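You operate a simulated robot arm through the tools that you are given. There is no shell and no other tool. Be economical: measure what you need, move in short steps, check, and stop when the job is done.

The job below is to be done with a simulated two-armed robot. You get a single attempt, and the scene is never put back.

TASK
Mains out: mute unit 1, lock the incubator, shut the warm box down.
Fine: hang the blue-edged card on drawer 2; warm box switch off, dial to 30 C; unit 1 stays on.
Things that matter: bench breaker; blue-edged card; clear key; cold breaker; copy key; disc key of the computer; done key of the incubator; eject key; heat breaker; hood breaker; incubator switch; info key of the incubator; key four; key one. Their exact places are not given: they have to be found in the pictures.

Only the result counts: the job must be done as asked and must still hold three seconds after the hand-in. Knocking over, shifting, dropping, spilling or breaking anything else fails it.

THE ROBOT
Two 7-joint arms with two-finger parallel grippers on one trunk, on a base that drives. Base frame: it is fixed to the floor where the robot stands at the start and does not move with it; the origin is under the middle of the robot, x ahead of it, y to its left, z up. Lengths are in m, angles in degrees, forces in N, time in s.
The left shoulder is at the start at [0.05, 0.168, 1.207], the right one opposite. Places, roughly: bench breaker [1.3, 0.8, 1.2]; clear key [0.6, -2, 1]; cold breaker [1.2, 0.8, 1.2]; copy key [0.6, -2.2, 1]; disc key of the computer [0.6, -2.1, 0.9]; done key of the incubator [0.5, -0.7, 1.4]; eject key [0.6, -2.2, 1]; heat breaker [1.1, 0.8, 1.2]; hood breaker [1, 0.8, 1.2]; incubator switch [0.6, -0.4, 0.9]; info key of the incubator [0.5, -0.6, 1.4]; key four [0.6, -2, 1]; key one [0.6, -1.9, 1]; key three [0.6, -1.9, 1]; key two [0.6, -1.9, 1]; load key of the incubator [0.5, -0.5, 1.4]. Payload 1.57 kg a hand.
The tool frame of a hand sits at the grasp point between the pads (the TCP): z along the fingers, y along the line on which they close. The tips reach 0.03 m beyond it. The gripper opens to 0.08 m. The fingers are 0.017 m wide and 0.012 m thick; the gripper's body (0.04 by 0.082 m) begins 0.08 m behind the TCP.
Orientation is that of the tool frame in the base frame, as a unit quaternion [w, x, y, z]. With the fingers straight down and closing along the base's y, the tool's x points along the base's -x, its y along +y and its z along -z.

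THE INTERFACE
- The arms move only by the tool send_rows. It takes "left_targets", "right_targets" or both (then of equal length, played together; a hand with none holds still); each is a list of rows, each a list of 7 numbers: the shift along the tool's x, y, z in m, then the turn, a rotation vector about the tool's x, y, z in degrees, then the opening, from 0 (shut) to 1 (fully open). In form: [[dx, dy, dz, ax, ay, az, fingers], ...]. A call has 1 to 8 rows; each row shifts and turns the commanded pose from where the row before left it, along the tool's axes as they then stand. Each row takes 0.2 s and may step no farther than 0.05 m and 8.6 degrees from the row before; otherwise, or with a gripper value out of range, the whole call is refused. Where a pose cannot be reached the arm comes as near as it can. A force on the tool above 90 N (or 10 N above the force at the start of the call, whichever is more), or a blocked arm, ends the call early, and 0.2 s more pass. Each finger travels about 0.045 m/s and halts on what it meets, pressing with about 39 N; the grip force reading is that of the motor and also rises with nothing between the fingers. The clock runs only during rows and for 0.2 s after the last one: add rows that do not move to give the fingers time. It gives the time, the measured TCP pose, the force on the tool (base axes), the opening and the grip force at its end, in the units of the frame above (readings bear some noise), with the torque about the TCP (base axes, N m) and any sound that the robot's microphone picked up.
- Cameras (640 x 400 px; columns grow to the right, rows downward): "scene" is now at [0.0896, -0.0073, 1.3802]; the picture's right is [-0.23, -0.97, 0.00], its down [-0.88, 0.21, -0.43] and it looks along [0.42, -0.10, -0.90] (base axes); focal length 214 px, centre (320, 200). "left" rides on the left gripper at [0.072, 0.007, -0.122] in its tool frame; the picture's right is [-0.09, 1.00, 0.00], its down [-0.84, -0.08, -0.54] and it looks along [-0.54, -0.05, 0.84] (tool axes); focal length 238 px, centre (320, 200). "right" rides on the right gripper at [0.072, -0.007, -0.122] in its tool frame; the picture's right is [0.09, 1.00, 0.00], its down [-0.84, 0.08, -0.54] and it looks along [-0.54, 0.05, 0.84] (tool axes); focal length 238 px, centre (320, 200).
- snapshot(camera): a new picture of that camera. It takes no simulated time.
- lift_body(by): slides the trunk up (or, below 0, down) by that many m; the arms and the scene camera ride with it, the base frame stays. It gives what a move gives, with no picture.
- base_move(legs): drives the robot by 1 to 6 legs, each [ahead, left, turn to the left] in m, m and degrees, along the robot's own axes; the way and the turn of a leg run together, so that a leg with both is an arc; at most 1.5 m and 180 degrees a leg. The arms and the cameras ride along, it lands a little off, and it stops where it bumps. It gives what a move gives.
- turn_head(pan, tilt): turns the head with the scene camera to pan (to the left, within 80 degrees either way) and tilt (down, from -29 to 69), counted from straight ahead of the robot. It gives what a move gives.
- locate(camera, pixels): there is no depth. For up to 12 entries [column, row, z] of the newest picture of that camera ("zoom" is the newest enlarged one), the place [x, y] in the base frame at which the ray of that pixel passes the height z, good to about 0.003 m, but the place of the scene camera against the robot may be out by one fixed shift of up to 0.018 m in any direction. It takes no simulated time.
- inspect(camera, box): a new picture of the part [left, top, right, bottom] of that camera's present view, enlarged. It takes no simulated time.
- sign_off(): hands the job in; it is judged then, once.

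Work in short steps. Measure before you move; look again where a grasp or a placing could have gone wrong, and mend it. You have 80 turns and 78 pictures in all, those below and enlarged ones among them. Open the grippers and draw the arms clear of the work before you hand the job in, unless the task says otherwise.

The tools are called after "Call:" as a command line: name --argument value ..., lists and objects as JSON in quotes. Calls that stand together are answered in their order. send_rows: Moves the arms, as the interface text tells. Its arguments: {"type":"object","properties":{"left_targets":{"type":"array","items":{"type":"array","items":{"type":"number"}}},"right_targets":{"type":"array","items":{"type":"array","items":{"type":"number"}}}},"required":[]} The other tools are called the same way: lift_body (by) slides the trunk up or down; base_move (legs) drives the base; turn_head (pan, tilt) turns the head that bears the scene camera; snapshot (camera) takes a picture; locate (camera, pixels) gives the place at which the rays of pixels pass given heights; inspect (camera, box) takes an enlarged picture of a part of a camera's view; sign_off () hands the job in.

At the start:

```text
time_s: 0.0
left_position: [0.3624, 0.1913, 1.1508]
left_ee_rot: [0.0, 0.001, 1.0, -0.001]
left_ft_force: [0.6, -0.3, -0.7]
left_torque: [0.0, 0.03, 0.03]
left_gripper_width: 0.0799
left_gripper_force: 0.0
right_position: [0.5203, -0.1618, 1.0007]
right_ee_rot: [0.0, 0.0, 1.0, -0.001]
right_ft_force: [-0.5, -0.3, 0.5]
right_torque: [0.0, -0.03, 0.03]
right_gripper_width: 0.0801
right_gripper_force: 0.1
trunk travel left (down, up): [-0.375, 0.068]
robot x, y, heading: [0.0017, 0.0012, 0.2]
head pan, tilt: [-13.1, 64.6]
```

scene: 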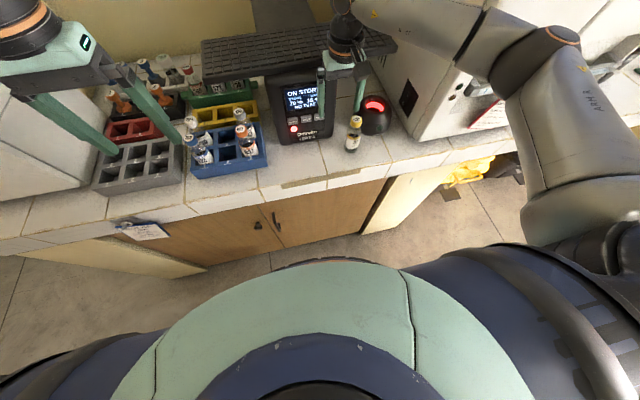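
right: 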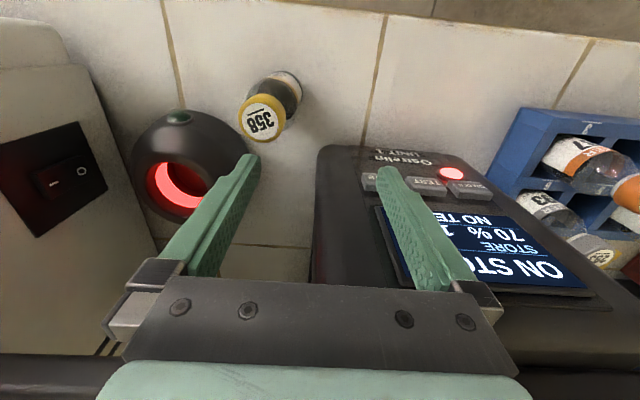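
left: 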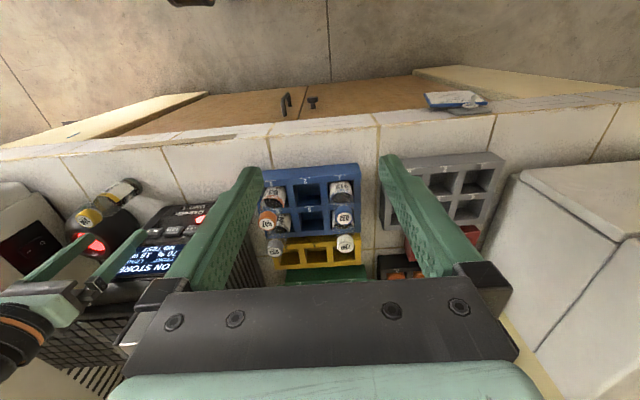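

I'll read the unit 1 display, since it should tell whether mains is out or fine.

Call:
inspect --camera "scene" --box '[260, 60, 420, 160]'

Call:
inspect --camera "right" --box '[310, 130, 630, 330]'

Call:
turn_head --pan -45 --tilt 30

Call:
snapshot --camera "scene"

Call:
turn_head --pan 25 --tilt 20

Call:
snapshot --camera "scene"

```text
4.00 times, centred on (340, 110) of scene
```

zoom: 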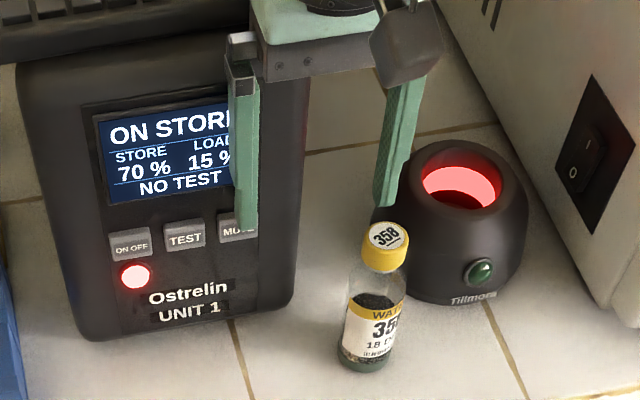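

```text
2.00 times, centred on (470, 230) of right
```

zoom: 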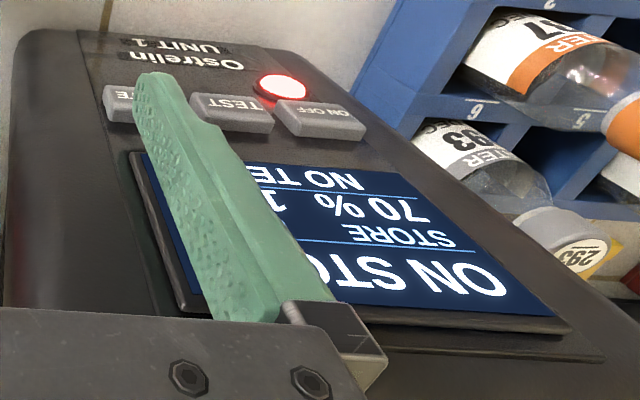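

```text
time_s: 1.0
left_position: [0.3635, 0.1911, 1.1498]
left_ee_rot: [0.0, 0.001, 1.0, -0.001]
left_ft_force: [-0.4, 0.5, 0.2]
left_torque: [-0.01, 0.01, -0.01]
left_gripper_width: 0.08
left_gripper_force: 0.1
right_position: [0.5198, -0.1621, 1.0003]
right_ee_rot: [0.0, -0.001, 1.0, 0.0]
right_ft_force: [0.1, 0.1, -0.2]
right_torque: [0.0, 0.0, 0.0]
right_gripper_width: 0.08
right_gripper_force: 0.1
trunk travel left (down, up): [-0.375, 0.068]
robot x, y, heading: [0.0007, -0.0027, 0.3]
head pan, tilt: [-45.0, 30.0]
```

```text
72 pictures are left
```

scene: 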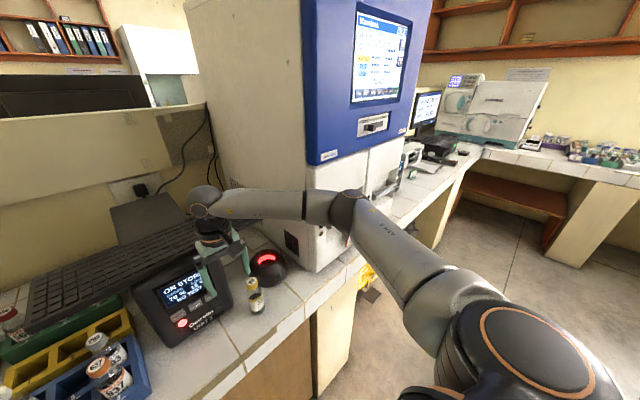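

```text
time_s: 2.4
left_position: [0.3634, 0.1919, 1.1486]
left_ee_rot: [0.0, 0.001, 1.0, -0.001]
left_ft_force: [-0.9, -0.3, 0.1]
left_torque: [0.0, 0.01, 0.02]
left_gripper_width: 0.0797
left_gripper_force: 0.1
right_position: [0.5212, -0.1618, 1.0007]
right_ee_rot: [-0.001, 0.001, 1.0, 0.0]
right_ft_force: [0.0, -0.3, -0.1]
right_torque: [0.02, 0.0, -0.02]
right_gripper_width: 0.0799
right_gripper_force: 0.1
trunk travel left (down, up): [-0.375, 0.068]
robot x, y, heading: [-0.0005, 0.0011, 0.1]
head pan, tilt: [25.0, 20.0]
```

```text
71 pictures are left
```

scene: 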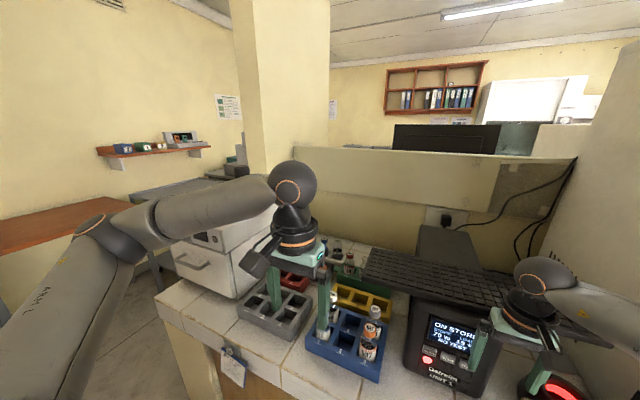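

Unit 1 says "ON STORE". I'll look at the posters, the incubator screen and the breaker area for clues.

Call:
inspect --camera "scene" --box '[200, 80, 280, 130]'

Call:
inspect --camera "scene" --box '[400, 180, 600, 305]'

Call:
turn_head --pan -45 --tilt 10

Call:
inspect --camera "scene" --box '[300, 60, 460, 280]'

Call:
inspect --camera "scene" --box '[400, 130, 560, 230]'

Call:
turn_head --pan 40 --tilt 10

Call:
snapshot --camera "scene"

```text
8.00 times, centred on (240, 105) of scene
```

zoom: 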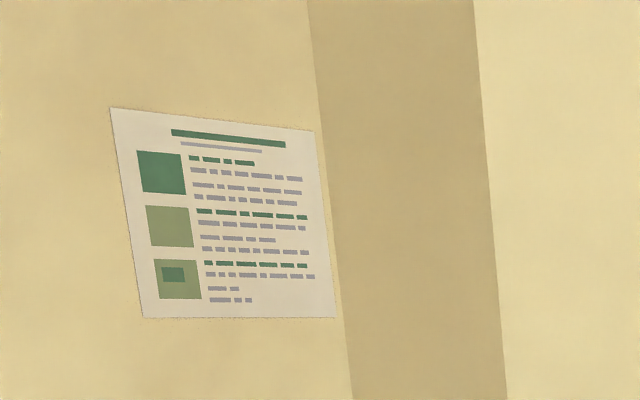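

```text
3.20 times, centred on (500, 242) of scene
```

zoom: 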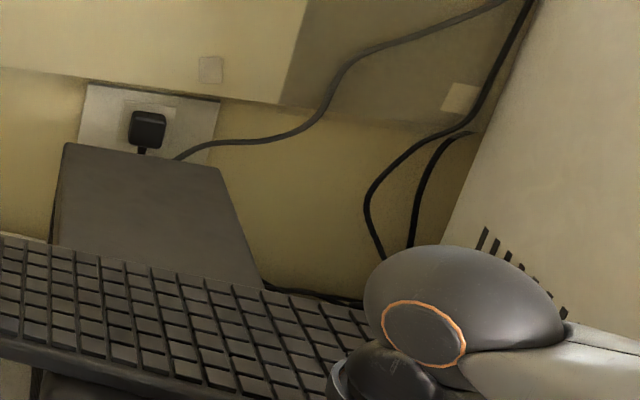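

```text
time_s: 3.8
left_position: [0.3638, 0.1907, 1.15]
left_ee_rot: [0.0, 0.0, 1.0, 0.0]
left_ft_force: [-0.6, 0.4, -0.3]
left_torque: [-0.03, 0.0, 0.0]
left_gripper_width: 0.0798
left_gripper_force: 0.1
right_position: [0.5198, -0.1623, 1.0]
right_ee_rot: [0.0, -0.001, 1.0, 0.0]
right_ft_force: [-0.5, -0.5, 0.8]
right_torque: [0.02, 0.01, 0.01]
right_gripper_width: 0.0801
right_gripper_force: 0.1
trunk travel left (down, up): [-0.375, 0.068]
robot x, y, heading: [0.0047, -0.0056, -0.1]
head pan, tilt: [-45.0, 10.0]
```

```text
1.82 times, centred on (380, 170) of scene
```

zoom: 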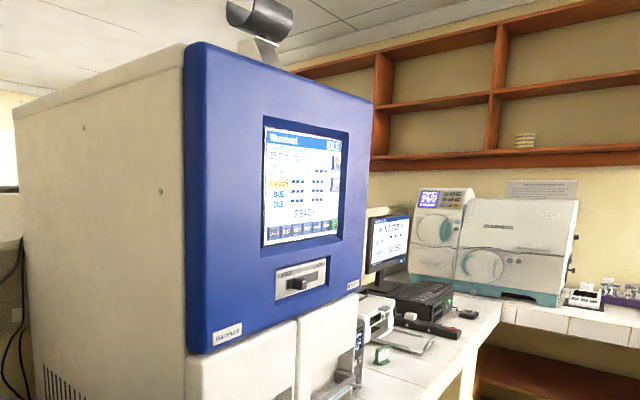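

```text
4.00 times, centred on (480, 180) of scene
```

zoom: 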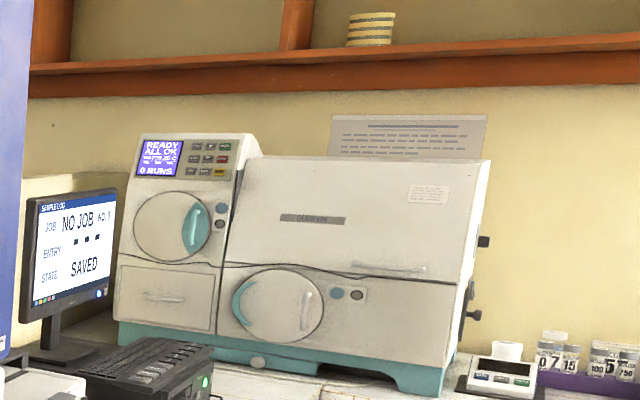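

```text
time_s: 5.4
left_position: [0.3641, 0.192, 1.1494]
left_ee_rot: [0.001, 0.001, 1.0, -0.001]
left_ft_force: [-0.6, 0.6, -0.7]
left_torque: [0.0, -0.02, 0.0]
left_gripper_width: 0.0801
left_gripper_force: 0.0
right_position: [0.52, -0.1628, 1.0005]
right_ee_rot: [0.0, 0.0, 1.0, 0.0]
right_ft_force: [0.0, 0.3, -0.4]
right_torque: [0.0, 0.01, 0.02]
right_gripper_width: 0.08
right_gripper_force: 0.0
trunk travel left (down, up): [-0.375, 0.068]
robot x, y, heading: [-0.0019, 0.0003, 0.1]
head pan, tilt: [40.0, 10.0]
```

```text
66 pictures are left
```

scene: 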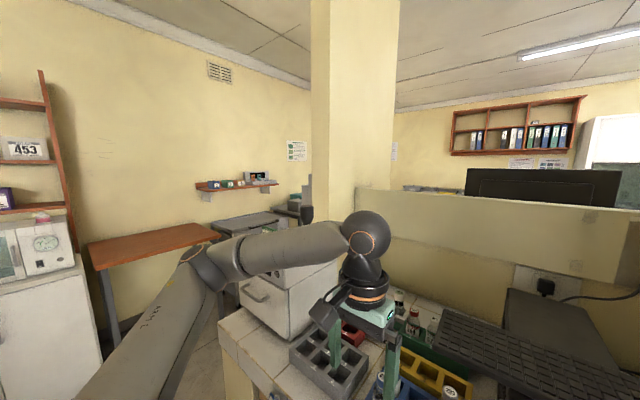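

Now inspect the left-hand items: the shelf, the cabinet with "453", and the grey item near the pillar.

Call:
inspect --camera "scene" --box '[180, 130, 340, 230]'

Call:
inspect --camera "scene" --box '[0, 110, 130, 290]'

Call:
inspect --camera "scene" --box '[220, 240, 480, 400]'

Call:
turn_head --pan 80 --tilt 25

Call:
snapshot --camera "scene"

Call:
turn_head --pan -80 --tilt 25

Call:
snapshot --camera "scene"

```text
4.00 times, centred on (260, 180) of scene
```

zoom: 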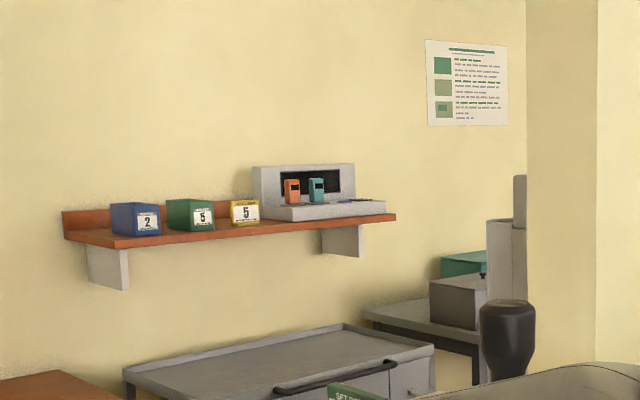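

```text
2.22 times, centred on (65, 200) of scene
```

zoom: 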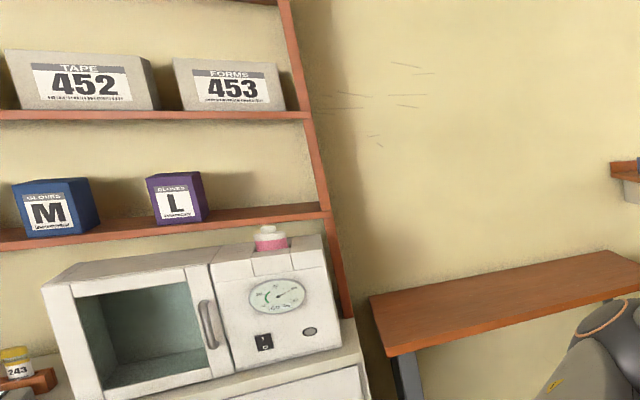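

```text
2.46 times, centred on (350, 320) of scene
```

zoom: 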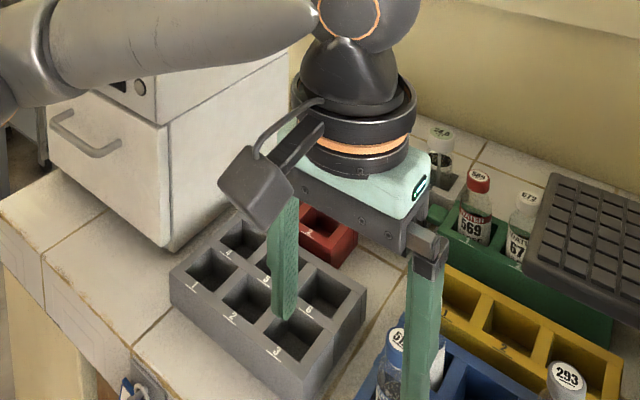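

```text
time_s: 6.5
left_position: [0.3641, 0.1911, 1.1494]
left_ee_rot: [0.0, 0.001, 1.0, -0.001]
left_ft_force: [0.3, -0.4, -0.1]
left_torque: [0.0, 0.02, 0.02]
left_gripper_width: 0.08
left_gripper_force: 0.1
right_position: [0.5208, -0.1617, 1.0002]
right_ee_rot: [0.0, 0.0, 1.0, 0.0]
right_ft_force: [0.7, 0.4, -1.0]
right_torque: [-0.02, 0.0, -0.05]
right_gripper_width: 0.0801
right_gripper_force: 0.0
trunk travel left (down, up): [-0.375, 0.068]
robot x, y, heading: [-0.0006, 0.0, 0.0]
head pan, tilt: [80.0, 25.0]
```

```text
62 pictures are left
```

scene: 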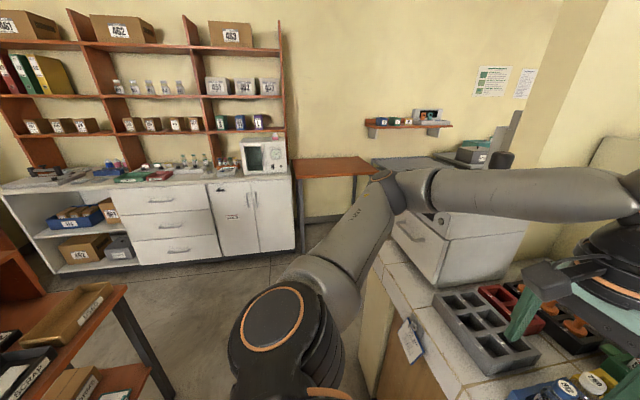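

```text
time_s: 8.9
left_position: [0.3637, 0.1916, 1.1497]
left_ee_rot: [0.0, 0.002, 1.0, 0.0]
left_ft_force: [-0.3, 0.0, -0.4]
left_torque: [0.02, 0.0, -0.03]
left_gripper_width: 0.08
left_gripper_force: 0.0
right_position: [0.5206, -0.1617, 0.9993]
right_ee_rot: [0.0, 0.0, 1.0, 0.0]
right_ft_force: [0.2, -0.4, -0.3]
right_torque: [0.01, -0.02, -0.01]
right_gripper_width: 0.08
right_gripper_force: 0.0
trunk travel left (down, up): [-0.375, 0.068]
robot x, y, heading: [-0.0028, 0.0033, 0.1]
head pan, tilt: [-80.0, 25.0]
```

```text
61 pictures are left
```

scene: 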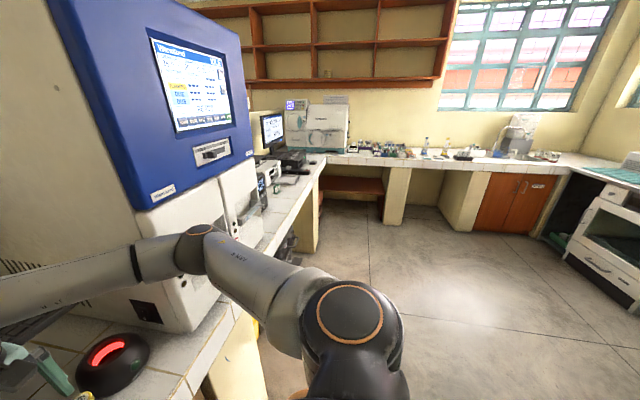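

Look closely at the incubator screen, and at the card on the bench front.

Call:
inspect --camera "scene" --box '[145, 30, 255, 220]'

Call:
turn_head --pan -50 --tilt 0

Call:
inspect --camera "scene" --box '[310, 140, 390, 240]'

Call:
turn_head --pan 45 --tilt 50

Call:
snapshot --camera "scene"

```text
2.11 times, centred on (200, 125) of scene
```

zoom: 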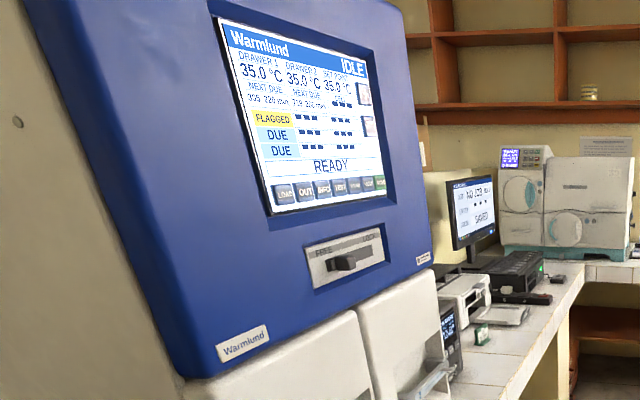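

```text
time_s: 9.9
left_position: [0.3643, 0.1907, 1.1512]
left_ee_rot: [0.0, 0.001, 1.0, -0.001]
left_ft_force: [-0.2, 0.2, -0.8]
left_torque: [0.0, 0.0, 0.03]
left_gripper_width: 0.08
left_gripper_force: 0.1
right_position: [0.5204, -0.162, 1.0]
right_ee_rot: [0.0, 0.0, 1.0, 0.0]
right_ft_force: [-0.5, 0.2, 0.1]
right_torque: [0.05, 0.0, 0.0]
right_gripper_width: 0.0801
right_gripper_force: 0.0
trunk travel left (down, up): [-0.375, 0.068]
robot x, y, heading: [0.0024, -0.0015, 0.0]
head pan, tilt: [-50.0, 0.0]
```

```text
4.00 times, centred on (350, 190) of scene
```

zoom: 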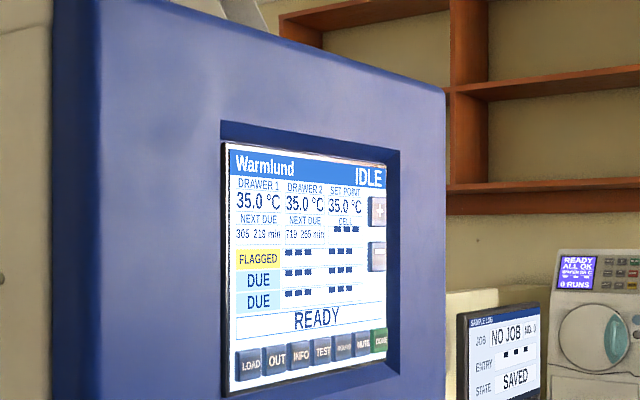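

```text
time_s: 11.6
left_position: [0.365, 0.1918, 1.1495]
left_ee_rot: [0.0, 0.001, 1.0, 0.0]
left_ft_force: [0.0, 0.3, 0.2]
left_torque: [-0.01, 0.02, 0.03]
left_gripper_width: 0.0801
left_gripper_force: 0.1
right_position: [0.52, -0.1619, 1.0]
right_ee_rot: [0.001, 0.0, 1.0, 0.0]
right_ft_force: [0.1, -0.4, 0.0]
right_torque: [-0.01, 0.05, -0.02]
right_gripper_width: 0.08
right_gripper_force: 0.1
trunk travel left (down, up): [-0.375, 0.068]
robot x, y, heading: [0.0017, -0.0001, -0.1]
head pan, tilt: [45.0, 50.0]
```

```text
58 pictures are left
```

scene: 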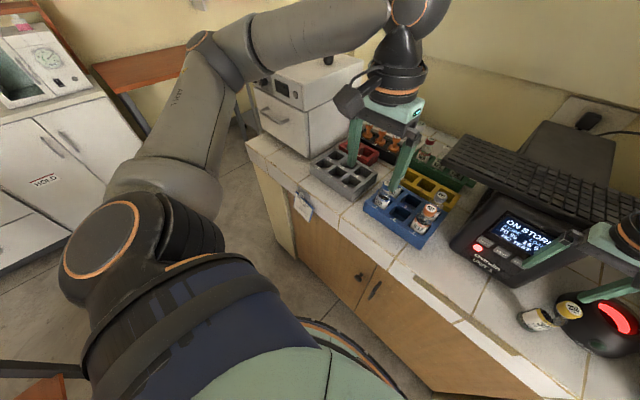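

Incubator shows READY with a FREE/LOCK slider, and drawers 1 and 2. To settle whether it's a true mains failure I'll look at the breaker panel, apparently on the hidden left side of the pillar; I back up and slide left.

Call:
base_move --legs '[[-0.3, 0, 0], [0, 1.1, 0]]'

Call:
turn_head --pan -20 --tilt 15

Call:
snapshot --camera "scene"

Call:
turn_head --pan 55 --tilt 20

Call:
snapshot --camera "scene"

```text
time_s: 18.8
left_position: [0.0876, 1.2715, 1.1496]
left_ee_rot: [0.0, 0.017, 1.0, -0.001]
left_ft_force: [0.4, 0.1, 0.2]
left_torque: [0.03, 0.01, 0.0]
left_gripper_width: 0.0801
left_gripper_force: 0.0
right_position: [0.2326, 0.9125, 0.9995]
right_ee_rot: [0.0, 0.016, 1.0, 0.0]
right_ft_force: [0.2, -0.1, -0.4]
right_torque: [-0.03, 0.02, 0.02]
right_gripper_width: 0.0801
right_gripper_force: 0.0
trunk travel left (down, up): [-0.375, 0.068]
robot x, y, heading: [-0.2795, 1.094, -1.6]
head pan, tilt: [45.0, 50.0]
```

```text
time_s: 20.2
left_position: [0.0882, 1.2713, 1.1509]
left_ee_rot: [0.001, 0.017, 1.0, -0.001]
left_ft_force: [-0.4, -0.2, -0.5]
left_torque: [-0.01, 0.0, 0.0]
left_gripper_width: 0.0799
left_gripper_force: 0.0
right_position: [0.2332, 0.9127, 1.0004]
right_ee_rot: [0.0, 0.016, 1.0, 0.0]
right_ft_force: [-0.1, -0.3, -0.9]
right_torque: [-0.04, -0.03, -0.03]
right_gripper_width: 0.0798
right_gripper_force: 0.1
trunk travel left (down, up): [-0.375, 0.068]
robot x, y, heading: [-0.2781, 1.0883, -1.8]
head pan, tilt: [-20.0, 15.0]
```

```text
57 pictures are left
```

scene: 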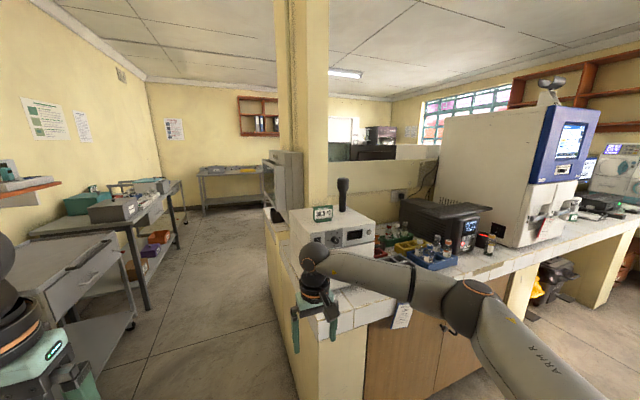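

```text
time_s: 21.7
left_position: [0.0865, 1.2711, 1.152]
left_ee_rot: [0.0, 0.017, 1.0, 0.0]
left_ft_force: [0.5, 0.8, 0.4]
left_torque: [0.0, -0.04, 0.0]
left_gripper_width: 0.0799
left_gripper_force: 0.0
right_position: [0.2336, 0.9129, 0.999]
right_ee_rot: [0.0, 0.016, 1.0, 0.0]
right_ft_force: [-0.6, 0.0, 0.0]
right_torque: [-0.05, -0.01, 0.01]
right_gripper_width: 0.08
right_gripper_force: 0.0
trunk travel left (down, up): [-0.375, 0.068]
robot x, y, heading: [-0.281, 1.0945, -1.9]
head pan, tilt: [55.0, 20.0]
```

```text
56 pictures are left
```

scene: 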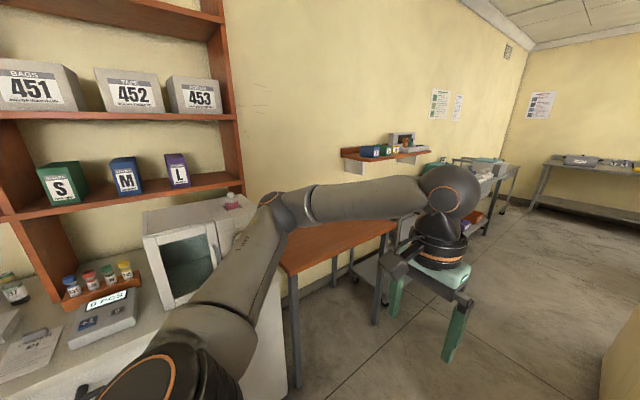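

Grey breaker box on the pillar's left side at (283,182), edge-on, and a white box with a dial at (340,230). Zoom on both before moving closer.

Call:
turn_head --pan -20 --tilt 15

Call:
inspect --camera "scene" --box '[250, 140, 410, 260]'

Call:
inspect --camera "scene" --box '[440, 190, 600, 290]'

Call:
locate --camera "scene" --pixels '[[270, 330, 0.85], [130, 330, 0.0], [120, 230, 0.85], [118, 238, 0.85], [50, 287, 0.8], [200, 300, 0.0], [290, 300, 0.0]]'

```text
time_s: 23.1
left_position: [0.0868, 1.2708, 1.1498]
left_ee_rot: [-0.001, 0.017, 1.0, -0.001]
left_ft_force: [-0.2, 0.3, 0.1]
left_torque: [-0.02, 0.0, 0.01]
left_gripper_width: 0.0799
left_gripper_force: 0.0
right_position: [0.2336, 0.9138, 1.0]
right_ee_rot: [-0.001, 0.016, 1.0, 0.0]
right_ft_force: [-0.2, 0.0, 1.0]
right_torque: [0.0, -0.02, 0.02]
right_gripper_width: 0.08
right_gripper_force: 0.0
trunk travel left (down, up): [-0.375, 0.068]
robot x, y, heading: [-0.2817, 1.0926, -2.0]
head pan, tilt: [-20.0, 15.0]
```

```text
3.33 times, centred on (330, 200) of scene
```

zoom: 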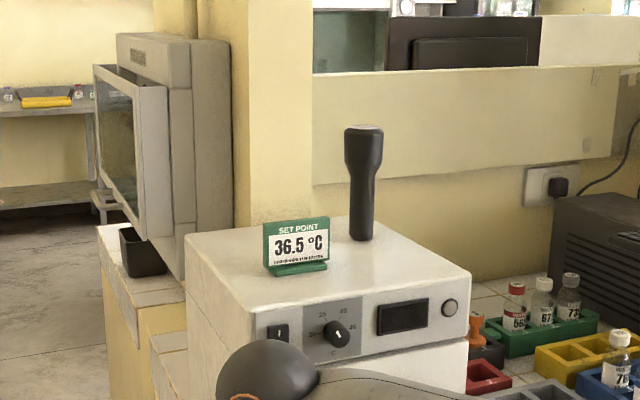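

```text
4.00 times, centred on (520, 240) of scene
```

zoom: 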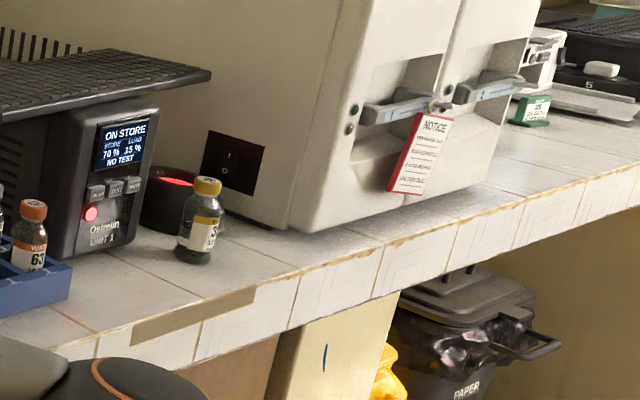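

```text
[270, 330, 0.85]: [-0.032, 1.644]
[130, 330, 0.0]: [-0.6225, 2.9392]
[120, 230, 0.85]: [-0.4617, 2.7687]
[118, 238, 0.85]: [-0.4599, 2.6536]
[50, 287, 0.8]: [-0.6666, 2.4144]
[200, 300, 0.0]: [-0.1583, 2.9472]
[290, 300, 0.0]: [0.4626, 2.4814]
```

The red NOTICE card is already on drawer 1; the warm box is the white box with dial, its set-point sign 36.5. The breaker box has a glass face toward +y, so I turn right and slide left to look in.

Call:
base_move --legs '[[0, 0, -40], [0, 0.52, 0]]'

Call:
turn_head --pan 10 --tilt 12

Call:
snapshot --camera "scene"

```text
time_s: 28.1
left_position: [0.4663, 1.3769, 1.1503]
left_ee_rot: [-0.001, 0.36, 0.933, -0.001]
left_ft_force: [0.2, -0.3, 0.5]
left_torque: [-0.05, 0.02, 0.0]
left_gripper_width: 0.08
left_gripper_force: 0.1
right_position: [0.346, 1.0087, 1.0007]
right_ee_rot: [-0.001, 0.359, 0.933, 0.001]
right_ft_force: [-0.6, 0.4, 0.5]
right_torque: [-0.02, -0.01, 0.0]
right_gripper_width: 0.0802
right_gripper_force: 0.0
trunk travel left (down, up): [-0.375, 0.068]
robot x, y, heading: [0.0685, 1.477, -42.0]
head pan, tilt: [-20.0, 15.0]
```

```text
time_s: 29.0
left_position: [0.4659, 1.3768, 1.1503]
left_ee_rot: [0.001, 0.359, 0.933, -0.001]
left_ft_force: [0.0, 0.1, -0.9]
left_torque: [-0.02, 0.0, -0.01]
left_gripper_width: 0.0801
left_gripper_force: 0.1
right_position: [0.3448, 1.0089, 1.0013]
right_ee_rot: [0.0, 0.359, 0.934, 0.0]
right_ft_force: [0.6, 0.6, 0.0]
right_torque: [-0.03, 0.03, 0.0]
right_gripper_width: 0.0799
right_gripper_force: 0.1
trunk travel left (down, up): [-0.375, 0.068]
robot x, y, heading: [0.0659, 1.4763, -42.2]
head pan, tilt: [10.0, 12.0]
```

```text
53 pictures are left
```

scene: 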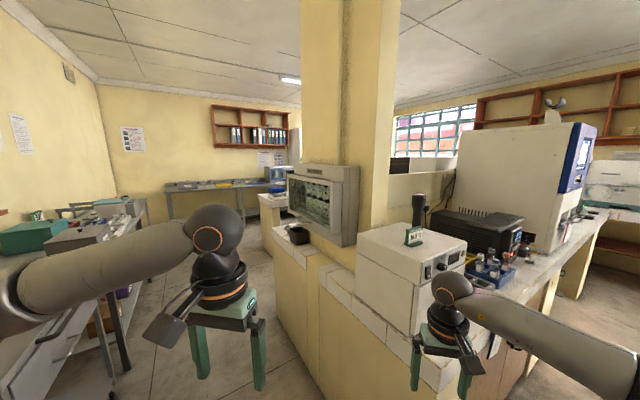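

Breaker box glass face at (315,200) is visible; zoom on it.

Call:
inspect --camera "scene" --box '[270, 155, 370, 255]'

Call:
inspect --camera "scene" --box '[390, 210, 490, 310]'

```text
4.00 times, centred on (320, 205) of scene
```

zoom: 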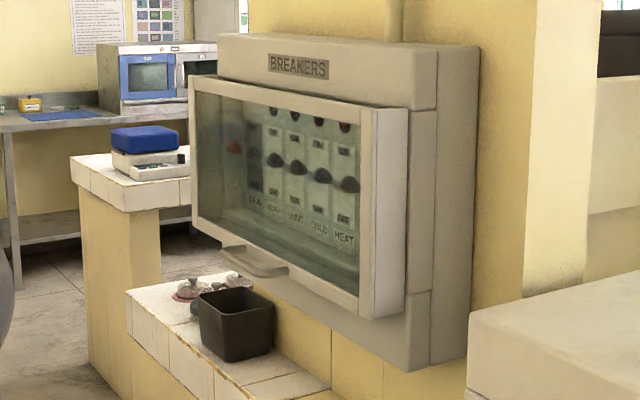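

```text
4.00 times, centred on (440, 260) of scene
```

zoom: 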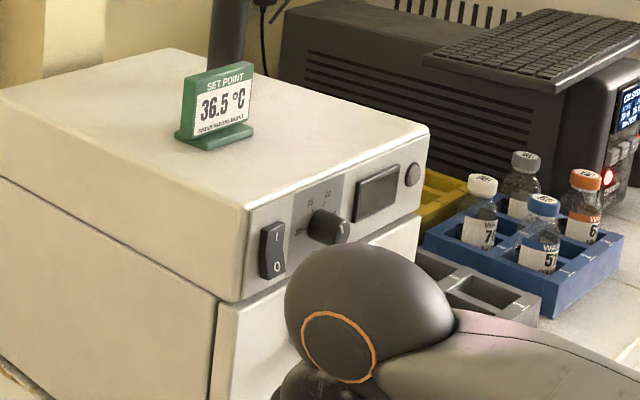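

MAIN's lamp is red-ish and the levers need a clearer look; turn further right and slide left for a more frontal view.

Call:
base_move --legs '[[0, 0, -30], [-0.08, 0.4, 0]]'

Call:
turn_head --pan 20 --tilt 10

Call:
snapshot --camera "scene"

Call:
inspect --camera "scene" --box '[260, 150, 420, 250]'

```text
time_s: 33.0
left_position: [0.7203, 1.3875, 1.1506]
left_ee_rot: [-0.001, 0.589, 0.808, -0.001]
left_ft_force: [-0.3, 0.0, -0.3]
left_torque: [0.01, 0.0, 0.01]
left_gripper_width: 0.0804
left_gripper_force: 0.0
right_position: [0.4329, 1.1314, 0.9993]
right_ee_rot: [0.0, 0.59, 0.808, 0.0]
right_ft_force: [0.4, -1.1, -0.7]
right_torque: [-0.01, 0.01, -0.01]
right_gripper_width: 0.0802
right_gripper_force: 0.0
trunk travel left (down, up): [-0.375, 0.068]
robot x, y, heading: [0.4297, 1.6818, -72.2]
head pan, tilt: [10.0, 12.0]
```

```text
time_s: 33.8
left_position: [0.7222, 1.3881, 1.1504]
left_ee_rot: [0.0, 0.589, 0.808, 0.0]
left_ft_force: [-0.2, -0.4, 0.2]
left_torque: [0.02, 0.0, -0.02]
left_gripper_width: 0.0801
left_gripper_force: 0.0
right_position: [0.4332, 1.1319, 1.0015]
right_ee_rot: [0.0, 0.589, 0.808, 0.0]
right_ft_force: [-0.5, -0.3, 0.0]
right_torque: [-0.02, -0.03, 0.01]
right_gripper_width: 0.0803
right_gripper_force: 0.0
trunk travel left (down, up): [-0.375, 0.068]
robot x, y, heading: [0.4269, 1.6766, -72.0]
head pan, tilt: [20.0, 10.0]
```

```text
50 pictures are left
```

scene: 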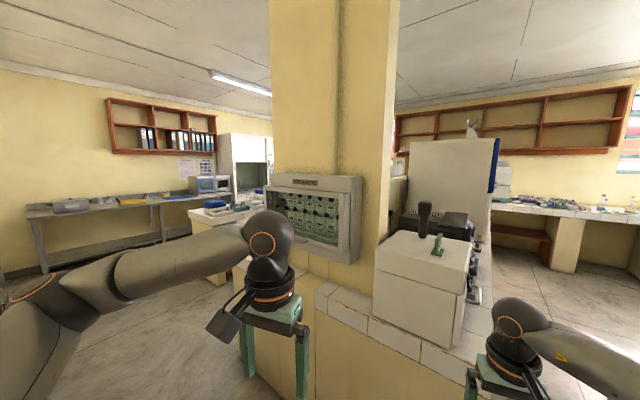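

```text
4.00 times, centred on (340, 200) of scene
```

zoom: 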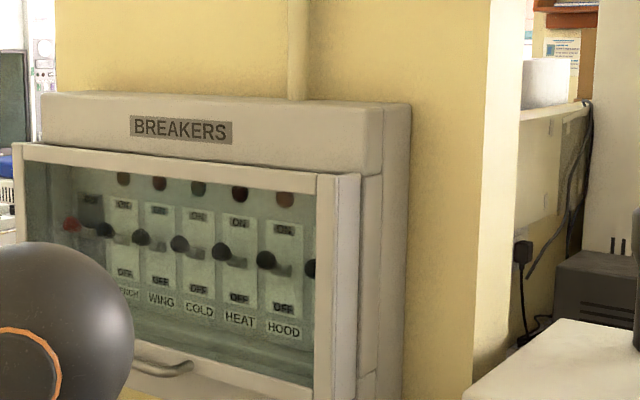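

All six levers look alike; zoom tighter to see lamps and lever position.

Call:
inspect --camera "scene" --box '[272, 185, 344, 235]'

```text
8.00 times, centred on (308, 210) of scene
```

zoom: 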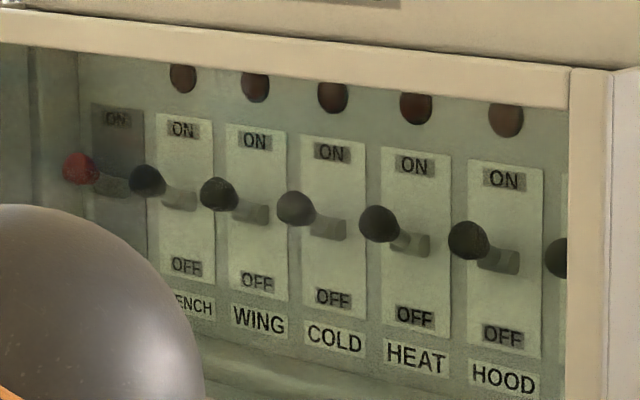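

All breakers are ON with lamps dark, unit 1 is on store, warm box display dead: mains is out. I read "Fine" as the details of the three jobs: mute unit 1 (stays on), lock slider + blue card on drawer 2, warm box switched off with dial at 30. I drive back to face the warm box.

Call:
base_move --legs '[[-0.1, -0.6, 0], [0, 0, 72], [-0.1, 0, 0], [0, -1.0, 0]]'

Call:
turn_head --pan 0 --tilt 25

Call:
snapshot --camera "scene"

```text
time_s: 35.2
left_position: [0.6897, 1.3703, 1.1502]
left_ee_rot: [-0.001, 0.59, 0.807, -0.001]
left_ft_force: [0.0, 0.0, -0.1]
left_torque: [-0.02, -0.01, -0.01]
left_gripper_width: 0.0801
left_gripper_force: 0.0
right_position: [0.3996, 1.1137, 1.0003]
right_ee_rot: [0.0, 0.59, 0.808, 0.001]
right_ft_force: [0.2, 0.2, 0.9]
right_torque: [0.07, -0.02, -0.01]
right_gripper_width: 0.0801
right_gripper_force: 0.1
trunk travel left (down, up): [-0.375, 0.068]
robot x, y, heading: [0.3954, 1.6575, -72.5]
head pan, tilt: [20.0, 10.0]
stopped in leg 1: the robot was blocked; the commanded pose is now the measured one
```

```text
time_s: 36.1
left_position: [0.6896, 1.3706, 1.1494]
left_ee_rot: [-0.001, 0.591, 0.807, -0.001]
left_ft_force: [0.3, 0.4, 0.0]
left_torque: [-0.01, -0.03, -0.02]
left_gripper_width: 0.0802
left_gripper_force: 0.1
right_position: [0.4013, 1.114, 0.9999]
right_ee_rot: [0.0, 0.59, 0.807, 0.001]
right_ft_force: [-0.7, 0.3, -0.6]
right_torque: [0.0, -0.02, -0.03]
right_gripper_width: 0.0801
right_gripper_force: 0.1
trunk travel left (down, up): [-0.375, 0.068]
robot x, y, heading: [0.3962, 1.6609, -72.2]
head pan, tilt: [0.0, 25.0]
```

```text
47 pictures are left
```

scene: 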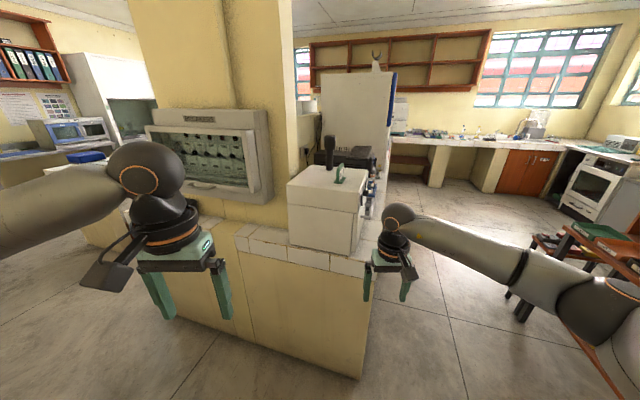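

Blocked while backing, likely by the table behind me. I retrace the path I came by instead: forward-right, then turn left.

Call:
base_move --legs '[[0.06, 0, 0], [0.02, -0.37, 0], [0, 0, 30], [0, -0.52, 0], [0, 0, 42], [0, -0.5, 0]]'

Call:
snapshot --camera "scene"

```text
time_s: 47.6
left_position: [0.071, 0.761, 1.1493]
left_ee_rot: [0.0, 0.009, 1.0, -0.001]
left_ft_force: [-0.1, 0.6, -0.5]
left_torque: [0.01, 0.0, -0.01]
left_gripper_width: 0.0801
left_gripper_force: 0.0
right_position: [0.222, 0.4066, 0.9994]
right_ee_rot: [0.0, 0.009, 1.0, 0.0]
right_ft_force: [-0.8, 0.2, -0.4]
right_torque: [0.03, -0.01, 0.0]
right_gripper_width: 0.08
right_gripper_force: 0.1
trunk travel left (down, up): [-0.375, 0.068]
robot x, y, heading: [-0.2934, 0.5798, -0.9]
head pan, tilt: [0.0, 25.0]
```

```text
46 pictures are left
```

scene: 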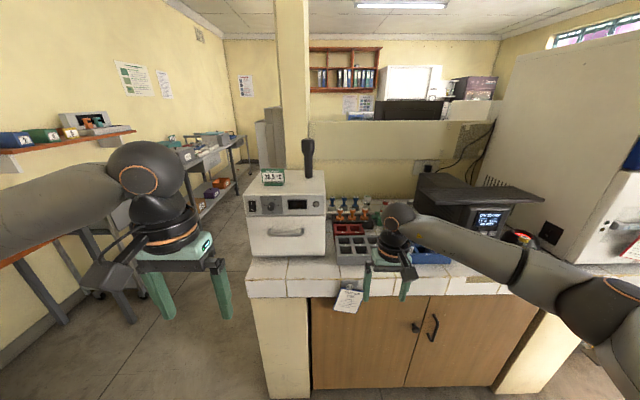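

Warm box is at (287,220). Zoom on its panel and the card, and locate key points.

Call:
inspect --camera "scene" --box '[235, 160, 335, 222]'

Call:
locate --camera "scene" --pixels '[[250, 257, 0.88], [325, 257, 0.88], [250, 207, 1.08], [270, 206, 1.08], [297, 204, 1.08], [316, 203, 1.08], [247, 297, 0.84], [348, 298, 0.75], [290, 232, 1.0]]'

Call:
inspect --camera "scene" --box '[310, 260, 410, 322]'

```text
6.40 times, centred on (285, 191) of scene
```

zoom: 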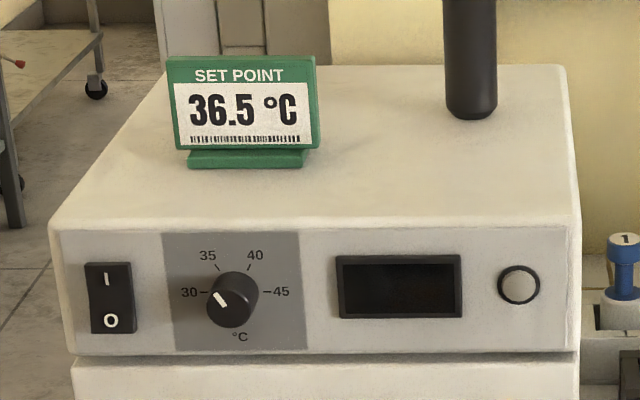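

```text
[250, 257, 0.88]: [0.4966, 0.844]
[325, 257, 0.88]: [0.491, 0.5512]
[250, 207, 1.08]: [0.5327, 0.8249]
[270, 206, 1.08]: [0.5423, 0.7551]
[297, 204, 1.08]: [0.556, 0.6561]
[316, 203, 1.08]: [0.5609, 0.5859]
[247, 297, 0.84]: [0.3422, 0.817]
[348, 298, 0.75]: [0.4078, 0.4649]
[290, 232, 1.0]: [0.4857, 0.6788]
```

```text
6.40 times, centred on (360, 291) of scene
```

zoom: 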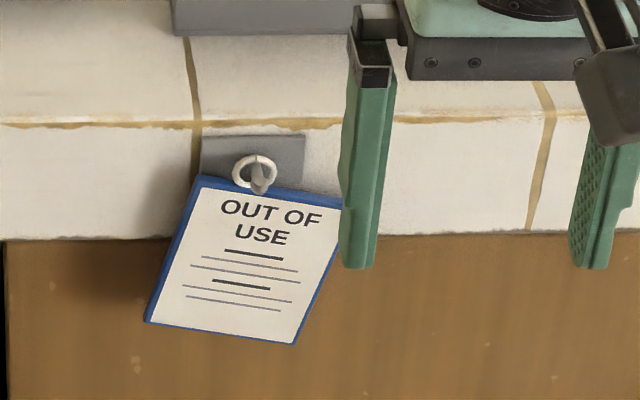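

Dial pointer sits between 30 and 35 (needs a turn counter-clockwise); the blue-edged "OUT OF USE" card hangs by a ring on a hook at (350,285). I pitch the left hand forward to horizontal and raise the right hand out of the way.

Call:
send_rows --left_targets '[[-0.02, 0, 0, 0, -8.2, 0, 1], [-0.0198, 0, 0.0029, 0, -8.2, 0, 1], [-0.0192, 0, 0.0056, 0, -8.2, 0, 1], [-0.0183, 0, 0.0083, 0, -8.2, 0, 1], [-0.0168, 0, 0.0108, 0, -8.2, 0, 1], [-0.0151, 0, 0.0131, 0, -8.2, 0, 1], [-0.0131, 0, 0.0151, 0, -8.2, 0, 1], [-0.0108, 0, 0.0168, 0, -8.2, 0, 1]]' --right_targets '[[0, 0, -0.03, 0, 0, 0, 1], [0, 0, -0.03, 0, 0, 0, 1], [0, 0, -0.03, 0, 0, 0, 1], [0, 0, -0.03, 0, 0, 0, 1], [0, 0, 0, 0, 0, 0, 1], [0, 0, 0, 0, 0, 0, 1], [0, 0, 0, 0, 0, 0, 1], [0, 0, 0, 0, 0, 0, 1]]'

Call:
send_rows --left_targets '[[-0.0083, 0, 0.0183, 0, -8.2, 0, 1], [-0.0056, 0, 0.0192, 0, -8.2, 0, 1], [-0.0029, 0, 0.0198, 0, -7.8, 0, 1], [0, 0, 0, 0, 0, 0, 1]]'

Call:
snapshot --camera "left"

```text
time_s: 49.5
left_position: [0.2314, 0.7593, 1.1518]
left_ee_rot: [0.542, 0.008, 0.84, -0.007]
left_ft_force: [-0.1, 0.5, -0.5]
left_torque: [0.0, 0.0, 0.0]
left_gripper_width: 0.0801
left_gripper_force: 0.0
right_position: [0.2219, 0.408, 1.1192]
right_ee_rot: [0.0, 0.008, 1.0, -0.001]
right_ft_force: [0.2, 0.4, 0.6]
right_torque: [-0.02, 0.01, -0.03]
right_gripper_width: 0.0799
right_gripper_force: 0.1
trunk travel left (down, up): [-0.375, 0.068]
robot x, y, heading: [-0.2931, 0.5773, -0.9]
head pan, tilt: [0.0, 25.0]
```

```text
time_s: 50.5
left_position: [0.2903, 0.7593, 1.1513]
left_ee_rot: [0.706, 0.006, 0.709, -0.008]
left_ft_force: [0.2, 0.3, 0.1]
left_torque: [-0.02, -0.02, 0.0]
left_gripper_width: 0.0798
left_gripper_force: 0.0
right_position: [0.221, 0.4083, 1.1212]
right_ee_rot: [0.0, 0.009, 1.0, 0.0]
right_ft_force: [-0.2, -0.1, 0.8]
right_torque: [0.01, -0.01, 0.05]
right_gripper_width: 0.0801
right_gripper_force: 0.1
trunk travel left (down, up): [-0.375, 0.068]
robot x, y, heading: [-0.2975, 0.577, -0.9]
head pan, tilt: [0.0, 25.0]
```

```text
43 pictures are left
```

left: 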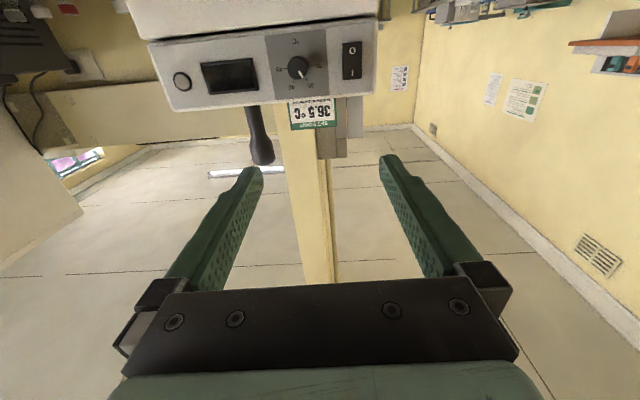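

Horizontal now; dial at (299,68) and switch at (351,60) in the left view. I triangulate depth with both cameras.

Call:
locate --camera "left" --pixels '[[299, 68, 1.09], [299, 68, 1.1], [299, 68, 1.11], [351, 60, 1.09], [351, 60, 1.1], [351, 60, 1.11]]'

Call:
locate --camera "scene" --pixels '[[271.7, 206.5, 1.08], [271.7, 206.5, 1.1], [252.2, 206.6, 1.08], [252.2, 206.6, 1.1]]'

Call:
inspect --camera "left" --box '[250, 20, 380, 120]'

```text
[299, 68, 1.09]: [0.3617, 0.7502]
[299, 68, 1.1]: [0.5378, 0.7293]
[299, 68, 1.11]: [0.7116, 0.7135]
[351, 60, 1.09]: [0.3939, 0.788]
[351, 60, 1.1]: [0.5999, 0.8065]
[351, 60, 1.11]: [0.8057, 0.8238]
```

```text
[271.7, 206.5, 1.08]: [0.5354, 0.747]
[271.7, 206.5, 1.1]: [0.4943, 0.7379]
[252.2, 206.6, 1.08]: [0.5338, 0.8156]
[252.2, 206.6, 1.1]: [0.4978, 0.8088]
```

```text
4.00 times, centred on (315, 70) of left
```

zoom: 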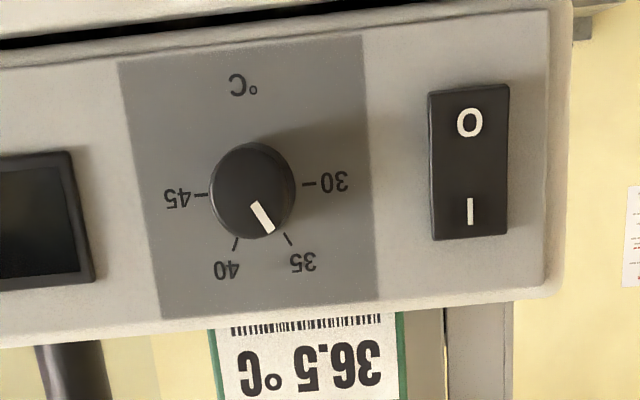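

Panel front is near x≈0.50, z≈1.10; the pointer sits near 36, and switch O is the lower half. I bring the base 0.12 m closer, close the fingers and align with the switch, then re-measure.

Call:
base_move --legs '[[0.12, 0, 0]]'

Call:
send_rows --left_targets '[[0.04, 0.025, 0, 0, 0, 0, 0], [0.02, 0.022, 0, 0, 0, 0, 0], [0, 0, 0, 0, 0, 0, 0], [0, 0, 0, 0, 0, 0, 0], [0, 0, 0, 0, 0, 0, 0]]'

Call:
snapshot --camera "left"

```text
time_s: 51.7
left_position: [0.4117, 0.7574, 1.1515]
left_ee_rot: [0.705, 0.005, 0.709, -0.007]
left_ft_force: [0.4, 0.0, 0.4]
left_torque: [0.01, -0.01, 0.01]
left_gripper_width: 0.0799
left_gripper_force: 0.1
right_position: [0.3428, 0.4067, 1.1192]
right_ee_rot: [0.0, 0.006, 1.0, 0.0]
right_ft_force: [0.8, 0.1, -0.9]
right_torque: [0.01, 0.02, 0.01]
right_gripper_width: 0.0801
right_gripper_force: 0.0
trunk travel left (down, up): [-0.375, 0.068]
robot x, y, heading: [-0.1786, 0.5769, -0.6]
head pan, tilt: [0.0, 25.0]
```

```text
time_s: 52.9
left_position: [0.4093, 0.8036, 1.0908]
left_ee_rot: [0.706, 0.006, 0.708, -0.007]
left_ft_force: [-0.4, -0.4, 0.4]
left_torque: [0.05, -0.02, 0.0]
left_gripper_width: 0.0
left_gripper_force: 14.2
right_position: [0.342, 0.4082, 1.1203]
right_ee_rot: [0.001, 0.008, 1.0, 0.0]
right_ft_force: [1.0, 0.0, -0.5]
right_torque: [0.03, 0.0, -0.02]
right_gripper_width: 0.0799
right_gripper_force: 0.0
trunk travel left (down, up): [-0.375, 0.068]
robot x, y, heading: [-0.1728, 0.5767, -0.7]
head pan, tilt: [0.0, 25.0]
```

```text
41 pictures are left
```

left: 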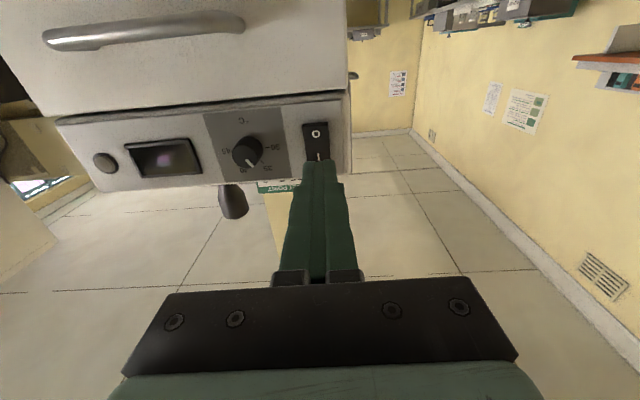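

O sits at about (0.503, 0.80, 1.085). Lower slightly and advance until light contact.

Call:
send_rows --left_targets '[[0.008, -0.003, 0.02, 0, 0, 0, 0], [0, 0, 0.025, 0, 0, 0, 0], [0, 0, 0.005, 0, 0, 0, 0], [0, 0, 0.005, 0, 0, 0, 0], [0, 0, 0, 0, 0, 0, 0]]'

Call:
inspect --camera "left" --box '[220, 60, 420, 185]'

```text
time_s: 54.1
left_position: [0.4653, 0.8007, 1.0841]
left_ee_rot: [0.706, 0.006, 0.709, -0.007]
left_ft_force: [-0.5, -0.4, 0.3]
left_torque: [0.0, 0.0, 0.0]
left_gripper_width: 0.0
left_gripper_force: 21.0
right_position: [0.3413, 0.4059, 1.1197]
right_ee_rot: [0.0, 0.008, 1.0, 0.0]
right_ft_force: [-0.3, 0.4, 0.3]
right_torque: [0.0, -0.04, 0.0]
right_gripper_width: 0.08
right_gripper_force: 0.0
trunk travel left (down, up): [-0.375, 0.068]
robot x, y, heading: [-0.1744, 0.5713, -0.8]
head pan, tilt: [0.0, 25.0]
```

```text
3.20 times, centred on (320, 122) of left
```

zoom: 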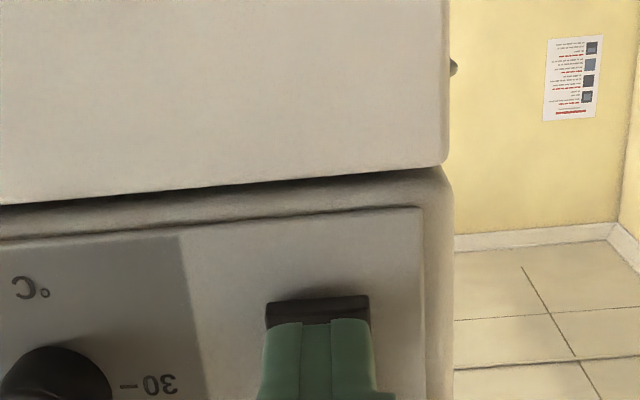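

Tip is over the lower half but no contact yet; advance in small steps.

Call:
send_rows --left_targets '[[0, 0, 0.004, 0, 0, 0, 0], [0, 0, 0.004, 0, 0, 0, 0], [0, 0, 0.004, 0, 0, 0, 0], [0, 0, 0, 0, 0, 0, 0]]'

```text
time_s: 55.1
left_position: [0.4754, 0.8003, 1.0833]
left_ee_rot: [0.705, 0.005, 0.709, -0.007]
left_ft_force: [-13.4, -0.8, -5.0]
left_torque: [0.07, 0.04, 0.06]
left_gripper_width: 0.0001
left_gripper_force: 21.3
right_position: [0.3411, 0.4063, 1.1205]
right_ee_rot: [0.0, 0.008, 1.0, 0.0]
right_ft_force: [0.3, 0.5, -1.1]
right_torque: [-0.01, -0.03, -0.02]
right_gripper_width: 0.0799
right_gripper_force: 0.1
trunk travel left (down, up): [-0.375, 0.068]
robot x, y, heading: [-0.1777, 0.5754, -1.0]
head pan, tilt: [0.0, 25.0]
```

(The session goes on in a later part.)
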